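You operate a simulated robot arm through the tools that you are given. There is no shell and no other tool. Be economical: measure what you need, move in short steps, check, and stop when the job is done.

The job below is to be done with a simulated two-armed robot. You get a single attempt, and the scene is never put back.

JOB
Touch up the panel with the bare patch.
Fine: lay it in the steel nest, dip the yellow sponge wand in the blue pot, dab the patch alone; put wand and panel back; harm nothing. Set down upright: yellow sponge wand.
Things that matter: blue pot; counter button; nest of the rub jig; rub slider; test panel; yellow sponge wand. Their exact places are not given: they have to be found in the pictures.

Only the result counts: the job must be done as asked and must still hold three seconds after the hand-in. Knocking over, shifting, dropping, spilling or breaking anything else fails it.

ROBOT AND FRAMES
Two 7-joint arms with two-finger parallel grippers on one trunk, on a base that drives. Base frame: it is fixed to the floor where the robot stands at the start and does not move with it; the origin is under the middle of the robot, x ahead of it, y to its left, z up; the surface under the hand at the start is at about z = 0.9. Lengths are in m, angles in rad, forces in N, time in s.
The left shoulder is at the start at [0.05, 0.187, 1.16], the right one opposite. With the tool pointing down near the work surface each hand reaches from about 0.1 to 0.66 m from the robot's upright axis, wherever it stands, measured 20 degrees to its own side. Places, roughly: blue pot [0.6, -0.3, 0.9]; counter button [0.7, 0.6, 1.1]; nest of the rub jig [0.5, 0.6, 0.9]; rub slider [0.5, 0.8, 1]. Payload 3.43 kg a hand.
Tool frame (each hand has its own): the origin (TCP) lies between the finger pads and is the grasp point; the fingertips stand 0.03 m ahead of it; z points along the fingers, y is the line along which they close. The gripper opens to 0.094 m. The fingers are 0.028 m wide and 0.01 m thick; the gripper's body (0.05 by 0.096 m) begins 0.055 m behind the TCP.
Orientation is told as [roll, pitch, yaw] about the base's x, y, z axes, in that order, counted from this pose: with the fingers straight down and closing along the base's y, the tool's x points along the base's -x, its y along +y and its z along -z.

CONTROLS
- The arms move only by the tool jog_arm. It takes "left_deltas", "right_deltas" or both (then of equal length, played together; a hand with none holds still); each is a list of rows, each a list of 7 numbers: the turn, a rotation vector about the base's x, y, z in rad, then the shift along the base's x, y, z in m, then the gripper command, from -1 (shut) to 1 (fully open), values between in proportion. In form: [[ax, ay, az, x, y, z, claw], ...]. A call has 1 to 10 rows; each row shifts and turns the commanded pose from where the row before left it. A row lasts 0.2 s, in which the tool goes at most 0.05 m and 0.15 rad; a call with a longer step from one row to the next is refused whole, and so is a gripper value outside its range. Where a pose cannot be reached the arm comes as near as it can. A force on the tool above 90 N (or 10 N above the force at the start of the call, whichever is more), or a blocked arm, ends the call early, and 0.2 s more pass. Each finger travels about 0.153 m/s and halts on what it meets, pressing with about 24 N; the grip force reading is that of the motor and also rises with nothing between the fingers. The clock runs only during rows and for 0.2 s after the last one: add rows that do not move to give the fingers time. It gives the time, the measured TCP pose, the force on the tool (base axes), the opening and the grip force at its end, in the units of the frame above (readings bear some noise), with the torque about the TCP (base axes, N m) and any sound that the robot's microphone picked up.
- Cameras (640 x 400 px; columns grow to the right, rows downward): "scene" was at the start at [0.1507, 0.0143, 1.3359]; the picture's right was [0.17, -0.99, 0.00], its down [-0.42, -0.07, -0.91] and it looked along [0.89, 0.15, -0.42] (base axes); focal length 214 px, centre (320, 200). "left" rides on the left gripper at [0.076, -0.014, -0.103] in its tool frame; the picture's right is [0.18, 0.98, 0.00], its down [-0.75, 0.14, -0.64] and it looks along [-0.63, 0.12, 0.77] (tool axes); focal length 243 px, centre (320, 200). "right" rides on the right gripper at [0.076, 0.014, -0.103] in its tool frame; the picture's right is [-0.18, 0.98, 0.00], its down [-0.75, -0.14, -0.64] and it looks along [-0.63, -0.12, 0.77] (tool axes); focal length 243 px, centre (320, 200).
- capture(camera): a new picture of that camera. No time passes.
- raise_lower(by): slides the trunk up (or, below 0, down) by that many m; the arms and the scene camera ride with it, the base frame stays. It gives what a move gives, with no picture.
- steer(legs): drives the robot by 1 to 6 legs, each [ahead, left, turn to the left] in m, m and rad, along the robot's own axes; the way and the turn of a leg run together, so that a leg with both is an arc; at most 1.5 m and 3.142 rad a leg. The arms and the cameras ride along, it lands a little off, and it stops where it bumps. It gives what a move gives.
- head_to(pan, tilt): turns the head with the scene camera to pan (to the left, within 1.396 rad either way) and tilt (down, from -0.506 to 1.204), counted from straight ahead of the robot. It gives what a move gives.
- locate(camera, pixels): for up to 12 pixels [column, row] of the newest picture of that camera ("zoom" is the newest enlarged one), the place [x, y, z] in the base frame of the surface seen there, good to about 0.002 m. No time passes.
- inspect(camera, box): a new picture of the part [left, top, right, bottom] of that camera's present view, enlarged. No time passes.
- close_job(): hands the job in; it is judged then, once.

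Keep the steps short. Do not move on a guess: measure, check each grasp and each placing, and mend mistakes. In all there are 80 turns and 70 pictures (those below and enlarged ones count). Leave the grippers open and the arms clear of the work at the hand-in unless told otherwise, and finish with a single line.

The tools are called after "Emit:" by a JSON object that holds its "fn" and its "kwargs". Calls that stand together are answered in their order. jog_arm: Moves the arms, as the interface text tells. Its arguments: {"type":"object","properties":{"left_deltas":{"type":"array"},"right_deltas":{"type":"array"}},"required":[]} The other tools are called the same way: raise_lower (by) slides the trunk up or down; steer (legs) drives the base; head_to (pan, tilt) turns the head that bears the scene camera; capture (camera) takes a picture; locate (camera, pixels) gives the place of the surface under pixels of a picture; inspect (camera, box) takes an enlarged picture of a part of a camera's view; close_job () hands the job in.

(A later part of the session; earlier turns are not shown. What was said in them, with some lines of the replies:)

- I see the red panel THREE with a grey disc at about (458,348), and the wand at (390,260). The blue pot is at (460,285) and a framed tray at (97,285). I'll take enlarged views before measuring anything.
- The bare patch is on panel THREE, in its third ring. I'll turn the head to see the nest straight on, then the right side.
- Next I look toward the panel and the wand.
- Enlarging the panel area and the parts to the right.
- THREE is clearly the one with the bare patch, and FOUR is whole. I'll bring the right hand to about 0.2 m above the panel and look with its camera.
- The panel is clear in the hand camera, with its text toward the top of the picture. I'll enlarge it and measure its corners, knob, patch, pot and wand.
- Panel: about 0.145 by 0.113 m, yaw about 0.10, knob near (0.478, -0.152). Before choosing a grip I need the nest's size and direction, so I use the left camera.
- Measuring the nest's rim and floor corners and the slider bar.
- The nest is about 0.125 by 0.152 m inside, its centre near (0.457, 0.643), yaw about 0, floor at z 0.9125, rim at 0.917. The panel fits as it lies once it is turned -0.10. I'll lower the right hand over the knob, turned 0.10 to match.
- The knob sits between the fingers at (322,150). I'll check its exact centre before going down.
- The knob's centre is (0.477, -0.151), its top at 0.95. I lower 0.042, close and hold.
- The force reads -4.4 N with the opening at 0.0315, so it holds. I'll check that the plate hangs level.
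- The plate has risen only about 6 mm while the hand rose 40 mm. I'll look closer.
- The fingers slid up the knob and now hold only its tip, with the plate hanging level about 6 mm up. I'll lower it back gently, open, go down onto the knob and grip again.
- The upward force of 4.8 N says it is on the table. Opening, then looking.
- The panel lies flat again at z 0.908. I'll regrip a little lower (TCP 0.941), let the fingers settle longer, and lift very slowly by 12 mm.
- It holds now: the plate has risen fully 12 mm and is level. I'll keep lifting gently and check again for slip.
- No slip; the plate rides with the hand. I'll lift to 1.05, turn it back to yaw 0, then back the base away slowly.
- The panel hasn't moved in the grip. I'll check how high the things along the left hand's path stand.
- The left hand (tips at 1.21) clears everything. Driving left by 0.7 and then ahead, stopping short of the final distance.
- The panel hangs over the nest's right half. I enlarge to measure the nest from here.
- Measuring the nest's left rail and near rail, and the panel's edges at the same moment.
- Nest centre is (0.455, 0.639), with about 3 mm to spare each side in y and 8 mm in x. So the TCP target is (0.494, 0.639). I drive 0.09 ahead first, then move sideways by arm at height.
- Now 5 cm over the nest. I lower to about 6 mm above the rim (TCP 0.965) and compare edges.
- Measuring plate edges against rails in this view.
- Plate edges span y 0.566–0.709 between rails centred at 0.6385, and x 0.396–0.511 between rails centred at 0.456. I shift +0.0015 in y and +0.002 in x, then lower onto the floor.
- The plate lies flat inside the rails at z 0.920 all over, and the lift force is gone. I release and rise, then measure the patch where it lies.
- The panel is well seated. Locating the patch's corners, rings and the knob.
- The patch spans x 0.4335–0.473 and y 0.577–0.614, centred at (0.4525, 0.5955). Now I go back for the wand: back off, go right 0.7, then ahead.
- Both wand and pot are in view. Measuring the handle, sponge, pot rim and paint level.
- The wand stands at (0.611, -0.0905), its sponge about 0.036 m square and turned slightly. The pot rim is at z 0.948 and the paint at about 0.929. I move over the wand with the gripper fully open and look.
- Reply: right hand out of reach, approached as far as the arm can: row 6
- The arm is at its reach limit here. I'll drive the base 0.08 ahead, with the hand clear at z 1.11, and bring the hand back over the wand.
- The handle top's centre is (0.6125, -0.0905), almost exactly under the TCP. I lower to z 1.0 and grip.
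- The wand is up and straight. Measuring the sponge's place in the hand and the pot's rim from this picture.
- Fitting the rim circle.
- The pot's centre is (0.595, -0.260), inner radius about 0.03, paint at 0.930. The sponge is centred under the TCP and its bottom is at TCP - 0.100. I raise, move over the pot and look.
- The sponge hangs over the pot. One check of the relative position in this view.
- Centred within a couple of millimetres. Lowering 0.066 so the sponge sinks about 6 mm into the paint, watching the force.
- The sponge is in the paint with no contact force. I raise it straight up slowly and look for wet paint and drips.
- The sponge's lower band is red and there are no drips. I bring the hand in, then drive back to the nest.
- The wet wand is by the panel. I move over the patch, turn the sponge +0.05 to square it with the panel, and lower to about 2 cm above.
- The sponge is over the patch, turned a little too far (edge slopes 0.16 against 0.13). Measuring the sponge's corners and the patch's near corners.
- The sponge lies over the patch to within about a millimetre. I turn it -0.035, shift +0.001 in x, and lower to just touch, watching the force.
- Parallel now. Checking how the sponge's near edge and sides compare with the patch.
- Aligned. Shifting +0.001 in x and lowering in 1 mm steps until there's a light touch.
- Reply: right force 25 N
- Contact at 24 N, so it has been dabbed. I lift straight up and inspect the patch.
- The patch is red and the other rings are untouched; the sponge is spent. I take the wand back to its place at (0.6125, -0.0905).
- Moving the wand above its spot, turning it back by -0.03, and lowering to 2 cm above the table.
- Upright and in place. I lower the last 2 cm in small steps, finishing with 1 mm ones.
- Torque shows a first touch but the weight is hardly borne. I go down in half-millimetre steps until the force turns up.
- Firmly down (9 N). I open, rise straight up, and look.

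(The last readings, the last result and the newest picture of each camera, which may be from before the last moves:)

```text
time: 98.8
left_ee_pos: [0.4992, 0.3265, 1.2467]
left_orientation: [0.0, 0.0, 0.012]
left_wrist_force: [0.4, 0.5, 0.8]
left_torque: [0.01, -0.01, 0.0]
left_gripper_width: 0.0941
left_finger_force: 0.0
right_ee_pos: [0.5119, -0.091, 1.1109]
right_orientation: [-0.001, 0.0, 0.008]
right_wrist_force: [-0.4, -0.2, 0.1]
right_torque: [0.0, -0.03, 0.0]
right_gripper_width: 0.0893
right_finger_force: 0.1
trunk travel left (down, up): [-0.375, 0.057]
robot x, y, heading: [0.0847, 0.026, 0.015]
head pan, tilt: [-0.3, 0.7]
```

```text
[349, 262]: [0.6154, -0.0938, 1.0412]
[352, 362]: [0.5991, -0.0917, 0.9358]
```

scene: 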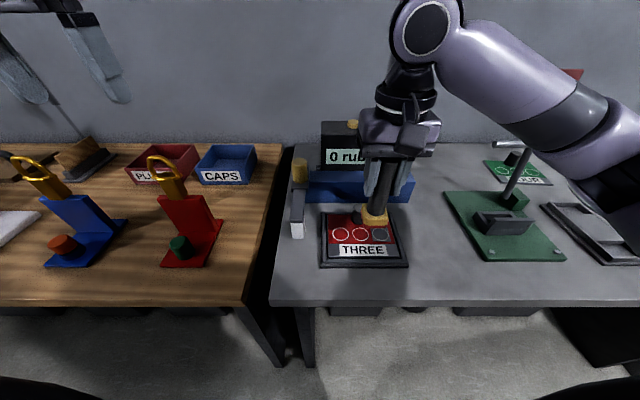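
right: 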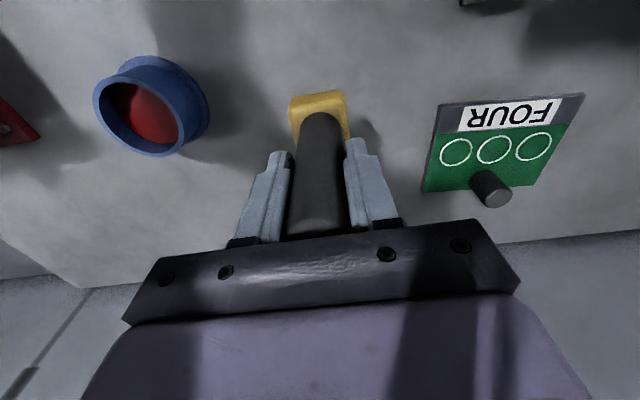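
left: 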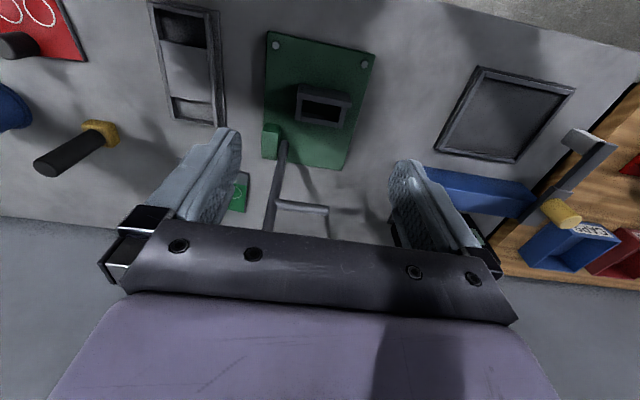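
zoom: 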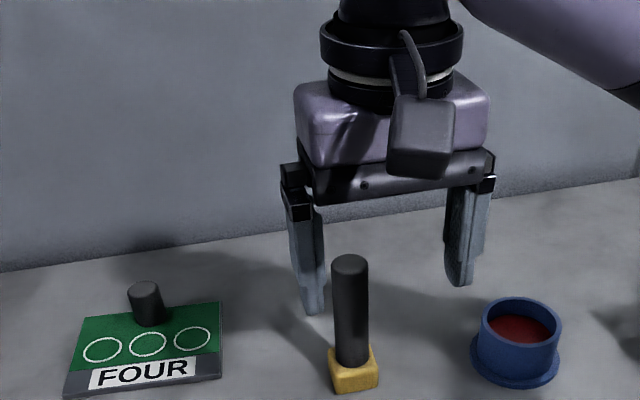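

The wand stands upright where it was. Now back to the nest for the panel.

Emit:
{"fn": "steer", "kwargs": {"legs": [[-0.33, 0, -0.015], [0, 0.69, 0], [0.25, 0, 0]]}}

Emit:
{"fn": "inspect", "kwargs": {"camera": "right", "box": [160, 0, 480, 200]}}

```text
time: 108.4
left_ee_pos: [0.4174, 0.9955, 1.246]
left_orientation: [0.001, -0.001, -0.004]
left_wrist_force: [0.4, 0.8, -0.8]
left_torque: [-0.01, 0.04, 0.01]
left_gripper_width: 0.0941
left_finger_force: 0.0
right_ee_pos: [0.4226, 0.5784, 1.1114]
right_orientation: [-0.003, -0.001, -0.008]
right_wrist_force: [-1.1, 0.2, 0.6]
right_torque: [0.03, -0.02, 0.0]
right_gripper_width: 0.0891
right_finger_force: 0.1
trunk travel left (down, up): [-0.375, 0.057]
robot x, y, heading: [-0.0021, 0.7044, -0.006]
head pan, tilt: [-0.3, 0.7]
```

```text
2.00 times, centred on (320, 100) of right
```

zoom: 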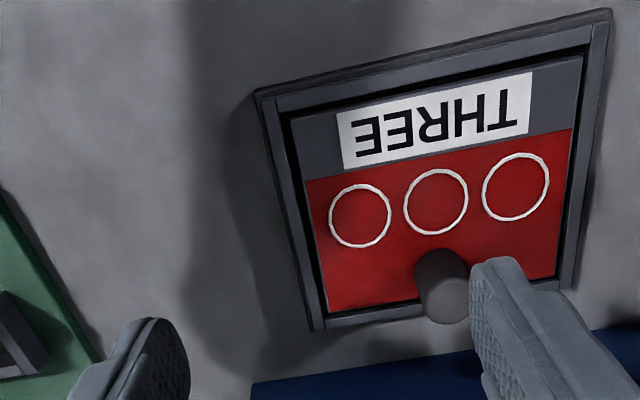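

The panel lies unchanged. Locating the knob's top, around zoom (445,298).

Emit:
{"fn": "locate", "kwargs": {"camera": "zoom", "pixels": [[445, 300], [425, 300], [462, 300], [445, 283], [445, 318], [360, 215]]}}

Emit:
{"fn": "jog_arm", "kwargs": {"right_deltas": [[0, 0, 0, 0.02, 0.018, 0, 1], [0, 0, 0, 0.025, 0.02, 0, 1], [0, 0, 0, 0.02, 0.018, -0.015, 1], [0, 0, 0, 0.006, 0.0055, -0.03, 1], [0, 0, 0, 0, 0, -0.025, 1], [0, 0, 0, 0, 0, 0, 1]]}}

Emit:
{"fn": "inspect", "kwargs": {"camera": "right", "box": [200, 60, 440, 210]}}

Emit:
{"fn": "locate", "kwargs": {"camera": "zoom", "pixels": [[320, 230], [290, 230], [350, 230], [320, 210], [320, 250]]}}

```text
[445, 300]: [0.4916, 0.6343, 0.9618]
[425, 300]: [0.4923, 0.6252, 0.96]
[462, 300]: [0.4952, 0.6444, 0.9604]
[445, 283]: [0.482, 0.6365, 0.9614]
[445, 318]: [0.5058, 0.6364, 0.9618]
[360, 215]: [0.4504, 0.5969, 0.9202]
```

```text
time: 109.8
left_ee_pos: [0.4155, 0.9964, 1.2455]
left_orientation: [0.001, -0.002, -0.006]
left_wrist_force: [-0.1, 0.3, -0.6]
left_torque: [-0.02, -0.04, 0.0]
left_gripper_width: 0.0939
left_finger_force: 0.1
right_ee_pos: [0.4944, 0.6376, 1.0419]
right_orientation: [-0.001, -0.002, -0.008]
right_wrist_force: [-0.4, -0.4, -0.1]
right_torque: [0.0, 0.0, -0.01]
right_gripper_width: 0.0939
right_finger_force: 0.1
trunk travel left (down, up): [-0.375, 0.057]
robot x, y, heading: [-0.0056, 0.7015, -0.006]
head pan, tilt: [-0.3, 0.7]
```

```text
2.67 times, centred on (320, 135) of right
```

zoom: 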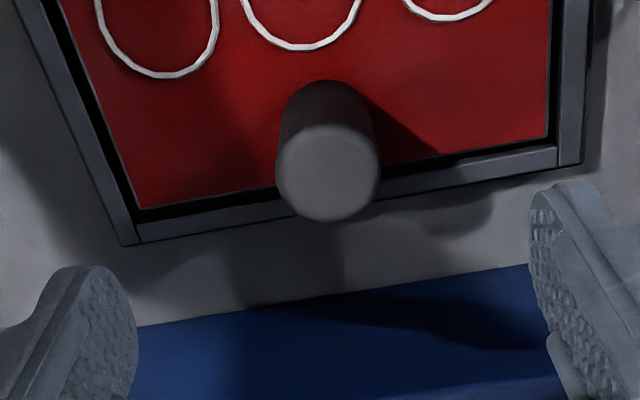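

```text
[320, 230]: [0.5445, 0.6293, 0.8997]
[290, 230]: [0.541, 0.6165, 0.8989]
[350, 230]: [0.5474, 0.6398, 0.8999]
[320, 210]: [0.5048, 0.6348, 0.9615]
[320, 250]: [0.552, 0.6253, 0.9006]
```

The knob is centred under the hand at about (0.4935, 0.638). I lower to TCP 0.953, grip and lift very slowly as before.

Emit:
{"fn": "jog_arm", "kwargs": {"right_deltas": [[0, 0, 0, 0, 0, -0.03, 1], [0, 0, 0, 0, 0.0005, -0.03, 1], [0, 0, 0, 0, 0, -0.02, 1], [0, 0, 0, 0, 0, -0.0085, 1], [0, 0, 0, 0, 0, 0, 0], [0, 0, 0, 0, 0, 0, -1], [0, 0, 0, 0, 0, 0, -1], [0, 0, 0, 0, 0, 0, -1], [0, 0, 0, 0, 0, 0, -1], [0, 0, 0, 0, 0, 0, -1]]}}

Emit:
{"fn": "jog_arm", "kwargs": {"right_deltas": [[0, 0, 0, 0, 0, 0.003, -1], [0, 0, 0, 0, 0, 0.003, -1], [0, 0, 0, 0, 0, 0.003, -1], [0, 0, 0, 0, 0, 0.003, -1], [0, 0, 0, 0, 0, 0.005, -1], [0, 0, 0, 0, 0, 0.007, -1], [0, 0, 0, 0, 0, 0.008, -1], [0, 0, 0, 0, 0, 0.005, -1], [0, 0, 0, 0, 0, 0.003, -1], [0, 0, 0, 0, 0, 0, -1]]}}

Emit:
{"fn": "inspect", "kwargs": {"camera": "right", "box": [180, 0, 460, 175]}}

Emit:
{"fn": "locate", "kwargs": {"camera": "zoom", "pixels": [[140, 190], [290, 160], [460, 120], [150, 350], [520, 300]]}}

```text
time: 112.0
left_ee_pos: [0.4172, 0.9955, 1.2454]
left_orientation: [-0.001, -0.002, -0.006]
left_wrist_force: [0.3, 1.0, 0.4]
left_torque: [0.01, 0.03, 0.0]
left_gripper_width: 0.0939
left_finger_force: 0.1
right_ee_pos: [0.4935, 0.6392, 0.953]
right_orientation: [-0.002, 0.0, -0.008]
right_wrist_force: [-0.3, -0.6, -0.3]
right_torque: [0.05, -0.13, 0.03]
right_gripper_width: 0.0321
right_finger_force: 23.8
trunk travel left (down, up): [-0.375, 0.057]
robot x, y, heading: [0.0003, 0.7015, -0.005]
head pan, tilt: [-0.3, 0.7]
```

```text
time: 114.2
left_ee_pos: [0.4165, 0.996, 1.2464]
left_orientation: [-0.001, -0.003, -0.005]
left_wrist_force: [-0.6, -0.6, 0.5]
left_torque: [0.0, 0.0, -0.01]
left_gripper_width: 0.0942
left_finger_force: 0.0
right_ee_pos: [0.494, 0.64, 0.9922]
right_orientation: [-0.002, -0.001, -0.01]
right_wrist_force: [-0.8, -0.1, -2.6]
right_torque: [0.01, -0.13, -0.02]
right_gripper_width: 0.0323
right_finger_force: 24.2
trunk travel left (down, up): [-0.375, 0.057]
robot x, y, heading: [-0.0031, 0.7031, -0.006]
head pan, tilt: [-0.3, 0.7]
```

```text
2.29 times, centred on (320, 88) of right
```

zoom: 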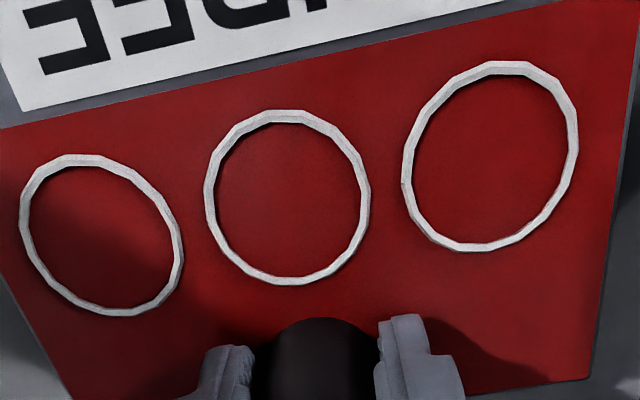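

```text
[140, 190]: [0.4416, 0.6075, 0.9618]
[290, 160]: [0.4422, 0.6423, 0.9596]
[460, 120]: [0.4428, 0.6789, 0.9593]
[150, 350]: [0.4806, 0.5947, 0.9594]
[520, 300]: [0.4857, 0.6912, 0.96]
```

Held and level. I lift to 1.05 gently, then drive back to the panel's first place.

Emit:
{"fn": "jog_arm", "kwargs": {"right_deltas": [[0, 0, 0, 0, 0, 0.003, -1], [0, 0, 0, 0, 0, 0.006, -1], [0, 0, 0, 0, 0, 0.008, -1], [0, 0, 0, 0, 0, 0.009, -1], [0, 0, 0, 0, 0, 0.009, -1], [0, 0, 0, 0, 0, 0.009, -1], [0, 0, 0, 0, 0, 0.008, -1], [0, 0, 0, 0, 0, 0.006, -1], [0, 0, 0, 0, 0, 0.003, -1], [0, 0, 0, 0, 0, 0, -1]]}}

Emit:
{"fn": "steer", "kwargs": {"legs": [[-0.3, 0, 0.005], [0, -0.71, 0], [0.28, 0, 0]]}}

Emit:
{"fn": "capture", "kwargs": {"camera": "scene"}}

```text
time: 116.4
left_ee_pos: [0.4169, 0.9959, 1.2462]
left_orientation: [0.0, -0.001, -0.005]
left_wrist_force: [-0.3, 0.1, -0.3]
left_torque: [-0.01, -0.01, 0.0]
left_gripper_width: 0.094
left_finger_force: 0.1
right_ee_pos: [0.4937, 0.6398, 1.0538]
right_orientation: [-0.003, -0.002, -0.013]
right_wrist_force: [0.4, -0.7, -3.1]
right_torque: [0.02, -0.11, 0.04]
right_gripper_width: 0.0321
right_finger_force: 24.0
trunk travel left (down, up): [-0.375, 0.057]
robot x, y, heading: [-0.0036, 0.7045, -0.003]
head pan, tilt: [-0.3, 0.7]
```

```text
time: 126.4
left_ee_pos: [0.3954, 0.2778, 1.2464]
left_orientation: [0.0, -0.002, 0.001]
left_wrist_force: [0.2, -0.2, 0.9]
left_torque: [0.01, 0.0, -0.03]
left_gripper_width: 0.0939
left_finger_force: 0.0
right_ee_pos: [0.4743, -0.0774, 1.0525]
right_orientation: [-0.002, 0.001, -0.004]
right_wrist_force: [-0.5, 0.3, -3.8]
right_torque: [-0.01, -0.1, -0.02]
right_gripper_width: 0.0318
right_finger_force: 24.1
trunk travel left (down, up): [-0.375, 0.057]
robot x, y, heading: [-0.0268, -0.0186, -0.001]
head pan, tilt: [-0.3, 0.7]
```

```text
14 pictures are left
```

scene: 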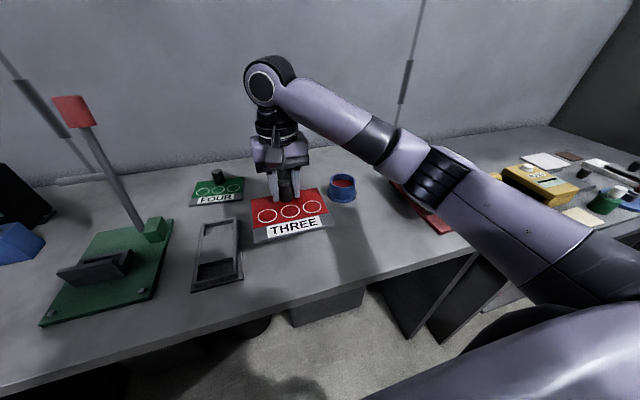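

The panel is near its place. I move it by (0.003, -0.074), turn +0.09, and lower to about 2 cm above the table.

Emit:
{"fn": "jog_arm", "kwargs": {"right_deltas": [[0, 0, 0.01, 0, -0.005, 0, -1], [0, 0, 0.015, 0.001, -0.01, -0.005, -1], [0, 0, 0.015, 0.001, -0.014, -0.009, -1], [0, 0, 0.015, 0.001, -0.016, -0.012, -1], [0, 0, 0.015, 0, -0.014, -0.014, -1], [0, 0, 0.01, 0, -0.01, -0.014, -1], [0, 0, 0.01, 0, -0.005, -0.012, -1], [0, 0, 0, 0, 0, -0.008, -1], [0, 0, 0, 0, 0, -0.004, -1], [0, 0, 0, 0, 0, 0, -1]]}}

Emit:
{"fn": "inspect", "kwargs": {"camera": "right", "box": [180, 0, 460, 175]}}

Emit:
{"fn": "locate", "kwargs": {"camera": "zoom", "pixels": [[100, 237], [288, 197], [490, 155], [560, 375]]}}

```text
time: 128.6
left_ee_pos: [0.3935, 0.2785, 1.2462]
left_orientation: [0.001, -0.002, 0.003]
left_wrist_force: [0.4, 0.7, -0.3]
left_torque: [-0.02, -0.02, 0.04]
left_gripper_width: 0.0942
left_finger_force: 0.0
right_ee_pos: [0.4771, -0.1508, 0.9738]
right_orientation: [-0.002, -0.002, 0.085]
right_wrist_force: [-0.6, 0.3, -3.4]
right_torque: [0.05, -0.08, 0.03]
right_gripper_width: 0.0318
right_finger_force: 24.3
trunk travel left (down, up): [-0.375, 0.057]
robot x, y, heading: [-0.0241, -0.0151, 0.002]
head pan, tilt: [-0.3, 0.7]
```

```text
2.29 times, centred on (320, 88) of right
```

zoom: 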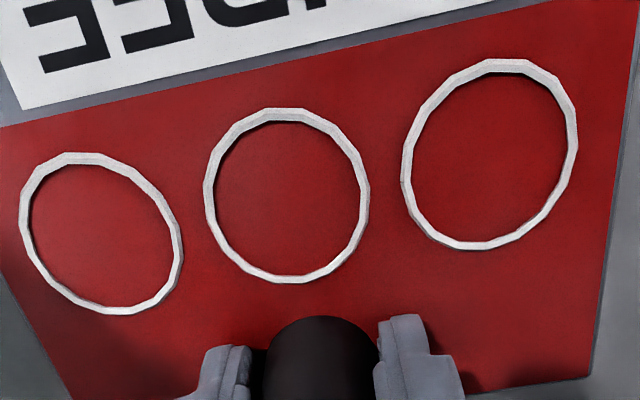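

```text
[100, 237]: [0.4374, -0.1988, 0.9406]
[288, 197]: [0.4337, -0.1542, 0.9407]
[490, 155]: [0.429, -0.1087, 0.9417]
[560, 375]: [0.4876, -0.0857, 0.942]
```

The third ring is at (0.4374, -0.199), the same as at the start, with yaw about 0.09. I lower the last 33 mm.

Emit:
{"fn": "jog_arm", "kwargs": {"right_deltas": [[0, 0, 0, 0, 0, -0.004, -1], [0, 0, 0, 0, 0, -0.008, -1], [0, 0, 0, 0, 0, -0.009, -1], [0, 0, 0, 0, 0, -0.006, -1], [0, 0, 0, 0, 0, -0.003, -1], [0, 0, 0, 0, 0, -0.001, -1], [0, 0, 0, 0, 0, -0.001, -1], [0, 0, 0, 0, 0, 0, -1]]}}

```text
time: 130.4
left_ee_pos: [0.395, 0.2784, 1.2461]
left_orientation: [0.0, -0.001, 0.001]
left_wrist_force: [-0.1, 0.6, -0.3]
left_torque: [-0.02, -0.02, 0.0]
left_gripper_width: 0.0937
left_finger_force: 0.0
right_ee_pos: [0.4767, -0.151, 0.9434]
right_orientation: [-0.001, 0.0, 0.088]
right_wrist_force: [0.1, -0.6, -3.5]
right_torque: [0.02, -0.16, 0.01]
right_gripper_width: 0.0319
right_finger_force: 23.9
trunk travel left (down, up): [-0.375, 0.057]
robot x, y, heading: [-0.0265, -0.021, 0.0]
head pan, tilt: [-0.3, 0.7]
```

The full weight is still carried, so I go down a little more in 0.7 mm steps.

Emit:
{"fn": "jog_arm", "kwargs": {"right_deltas": [[0, 0, 0, 0, 0, -0.0008, -1], [0, 0, 0, 0, 0, -0.0007, -1], [0, 0, 0, 0, 0, 0, -1]]}}

```text
time: 131.2
left_ee_pos: [0.3944, 0.279, 1.246]
left_orientation: [-0.001, -0.003, 0.001]
left_wrist_force: [1.1, 0.0, -0.3]
left_torque: [-0.02, -0.04, -0.02]
left_gripper_width: 0.0939
left_finger_force: 0.1
right_ee_pos: [0.4778, -0.1512, 0.9411]
right_orientation: [-0.002, 0.0, 0.088]
right_wrist_force: [0.9, 0.9, -3.0]
right_torque: [0.01, -0.12, -0.02]
right_gripper_width: 0.0319
right_finger_force: 24.3
trunk travel left (down, up): [-0.375, 0.057]
robot x, y, heading: [-0.0228, -0.0186, 0.003]
head pan, tilt: [-0.3, 0.7]
```

Emit:
{"fn": "jog_arm", "kwargs": {"right_deltas": [[0, 0, 0, 0, 0, -0.0008, -1], [0, 0, 0, 0, 0, -0.0007, -1], [0, 0, 0, 0, 0, 0, -1]]}}

```text
time: 132.0
left_ee_pos: [0.3944, 0.2783, 1.2471]
left_orientation: [-0.002, -0.004, 0.0]
left_wrist_force: [-0.6, 0.2, 0.4]
left_torque: [-0.03, -0.01, 0.0]
left_gripper_width: 0.0939
left_finger_force: 0.0
right_ee_pos: [0.4771, -0.1515, 0.9398]
right_orientation: [-0.002, -0.005, 0.086]
right_wrist_force: [1.9, 0.0, 5.1]
right_torque: [0.15, 0.67, 0.03]
right_gripper_width: 0.0322
right_finger_force: 23.2
trunk travel left (down, up): [-0.375, 0.057]
robot x, y, heading: [-0.0209, -0.0192, -0.001]
head pan, tilt: [-0.3, 0.7]
```

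It's down (5 N up). I open, rise, draw the hand back clear, and check.

Emit:
{"fn": "jog_arm", "kwargs": {"right_deltas": [[0, 0, 0, 0, 0, 0, 0.0], [0, 0, 0, 0, 0, 0, 0.8], [0, 0, 0, 0, 0, 0.01, 0.9], [0, 0, 0, 0, 0, 0.03, 0.9], [0, 0, 0, 0, 0, 0.04, 0.9], [0, 0, 0, -0.02, 0, 0.045, 0.9], [0, 0, 0, -0.03, 0, 0.035, 0.9], [0, 0, 0, -0.03, 0, 0.03, 0.9], [0, 0, 0, -0.02, 0, 0.03, 1], [0, 0, 0, 0, 0, 0, 1]]}}

Emit:
{"fn": "inspect", "kwargs": {"camera": "scene", "box": [170, 120, 400, 264]}}

Emit:
{"fn": "locate", "kwargs": {"camera": "zoom", "pixels": [[320, 200]]}}

Emit:
{"fn": "capture", "kwargs": {"camera": "right"}}

```text
time: 134.2
left_ee_pos: [0.3945, 0.2784, 1.2461]
left_orientation: [0.001, -0.001, 0.003]
left_wrist_force: [0.2, 0.0, -0.6]
left_torque: [0.02, 0.02, 0.0]
left_gripper_width: 0.094
left_finger_force: 0.0
right_ee_pos: [0.3766, -0.1534, 1.1584]
right_orientation: [-0.002, 0.002, 0.088]
right_wrist_force: [0.4, -0.1, 0.1]
right_torque: [-0.01, -0.02, -0.02]
right_gripper_width: 0.0939
right_finger_force: 0.0
trunk travel left (down, up): [-0.375, 0.057]
robot x, y, heading: [-0.025, -0.0177, 0.001]
head pan, tilt: [-0.3, 0.7]
```

```text
2.78 times, centred on (285, 192) of scene
```

zoom: 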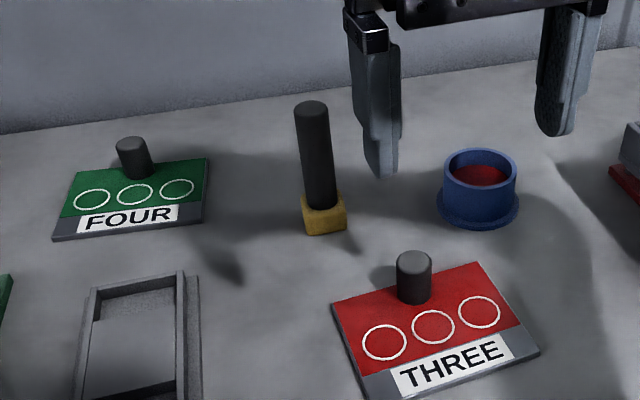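

```text
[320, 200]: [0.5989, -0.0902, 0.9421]
```

```text
11 pictures are left
```

right: 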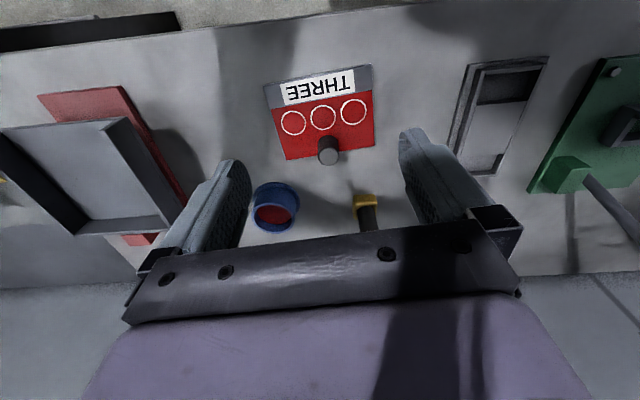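

Everything is in place. One last check of the panel's corners against the start.

Emit:
{"fn": "locate", "kwargs": {"camera": "right", "pixels": [[265, 86], [370, 67], [373, 143], [289, 157], [293, 123], [328, 157]]}}

```text
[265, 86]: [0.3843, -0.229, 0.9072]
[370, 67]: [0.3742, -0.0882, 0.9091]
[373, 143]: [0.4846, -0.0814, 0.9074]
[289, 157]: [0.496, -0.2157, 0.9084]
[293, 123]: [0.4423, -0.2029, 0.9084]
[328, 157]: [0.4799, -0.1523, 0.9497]
```

The panel lies flat within a few millimetres of where it started, the wand is upright, and both hands are open and clear. Handing in.

Emit:
{"fn": "close_job", "kwargs": {}}

```text
The job is handed in.
```

Panel THREE's bare patch was dabbed red in the nest, and the panel and the upright wand are back in their places; on my first try at lifting the panel the grip slipped and it came down from about 6 mm, with no damage that I could see.
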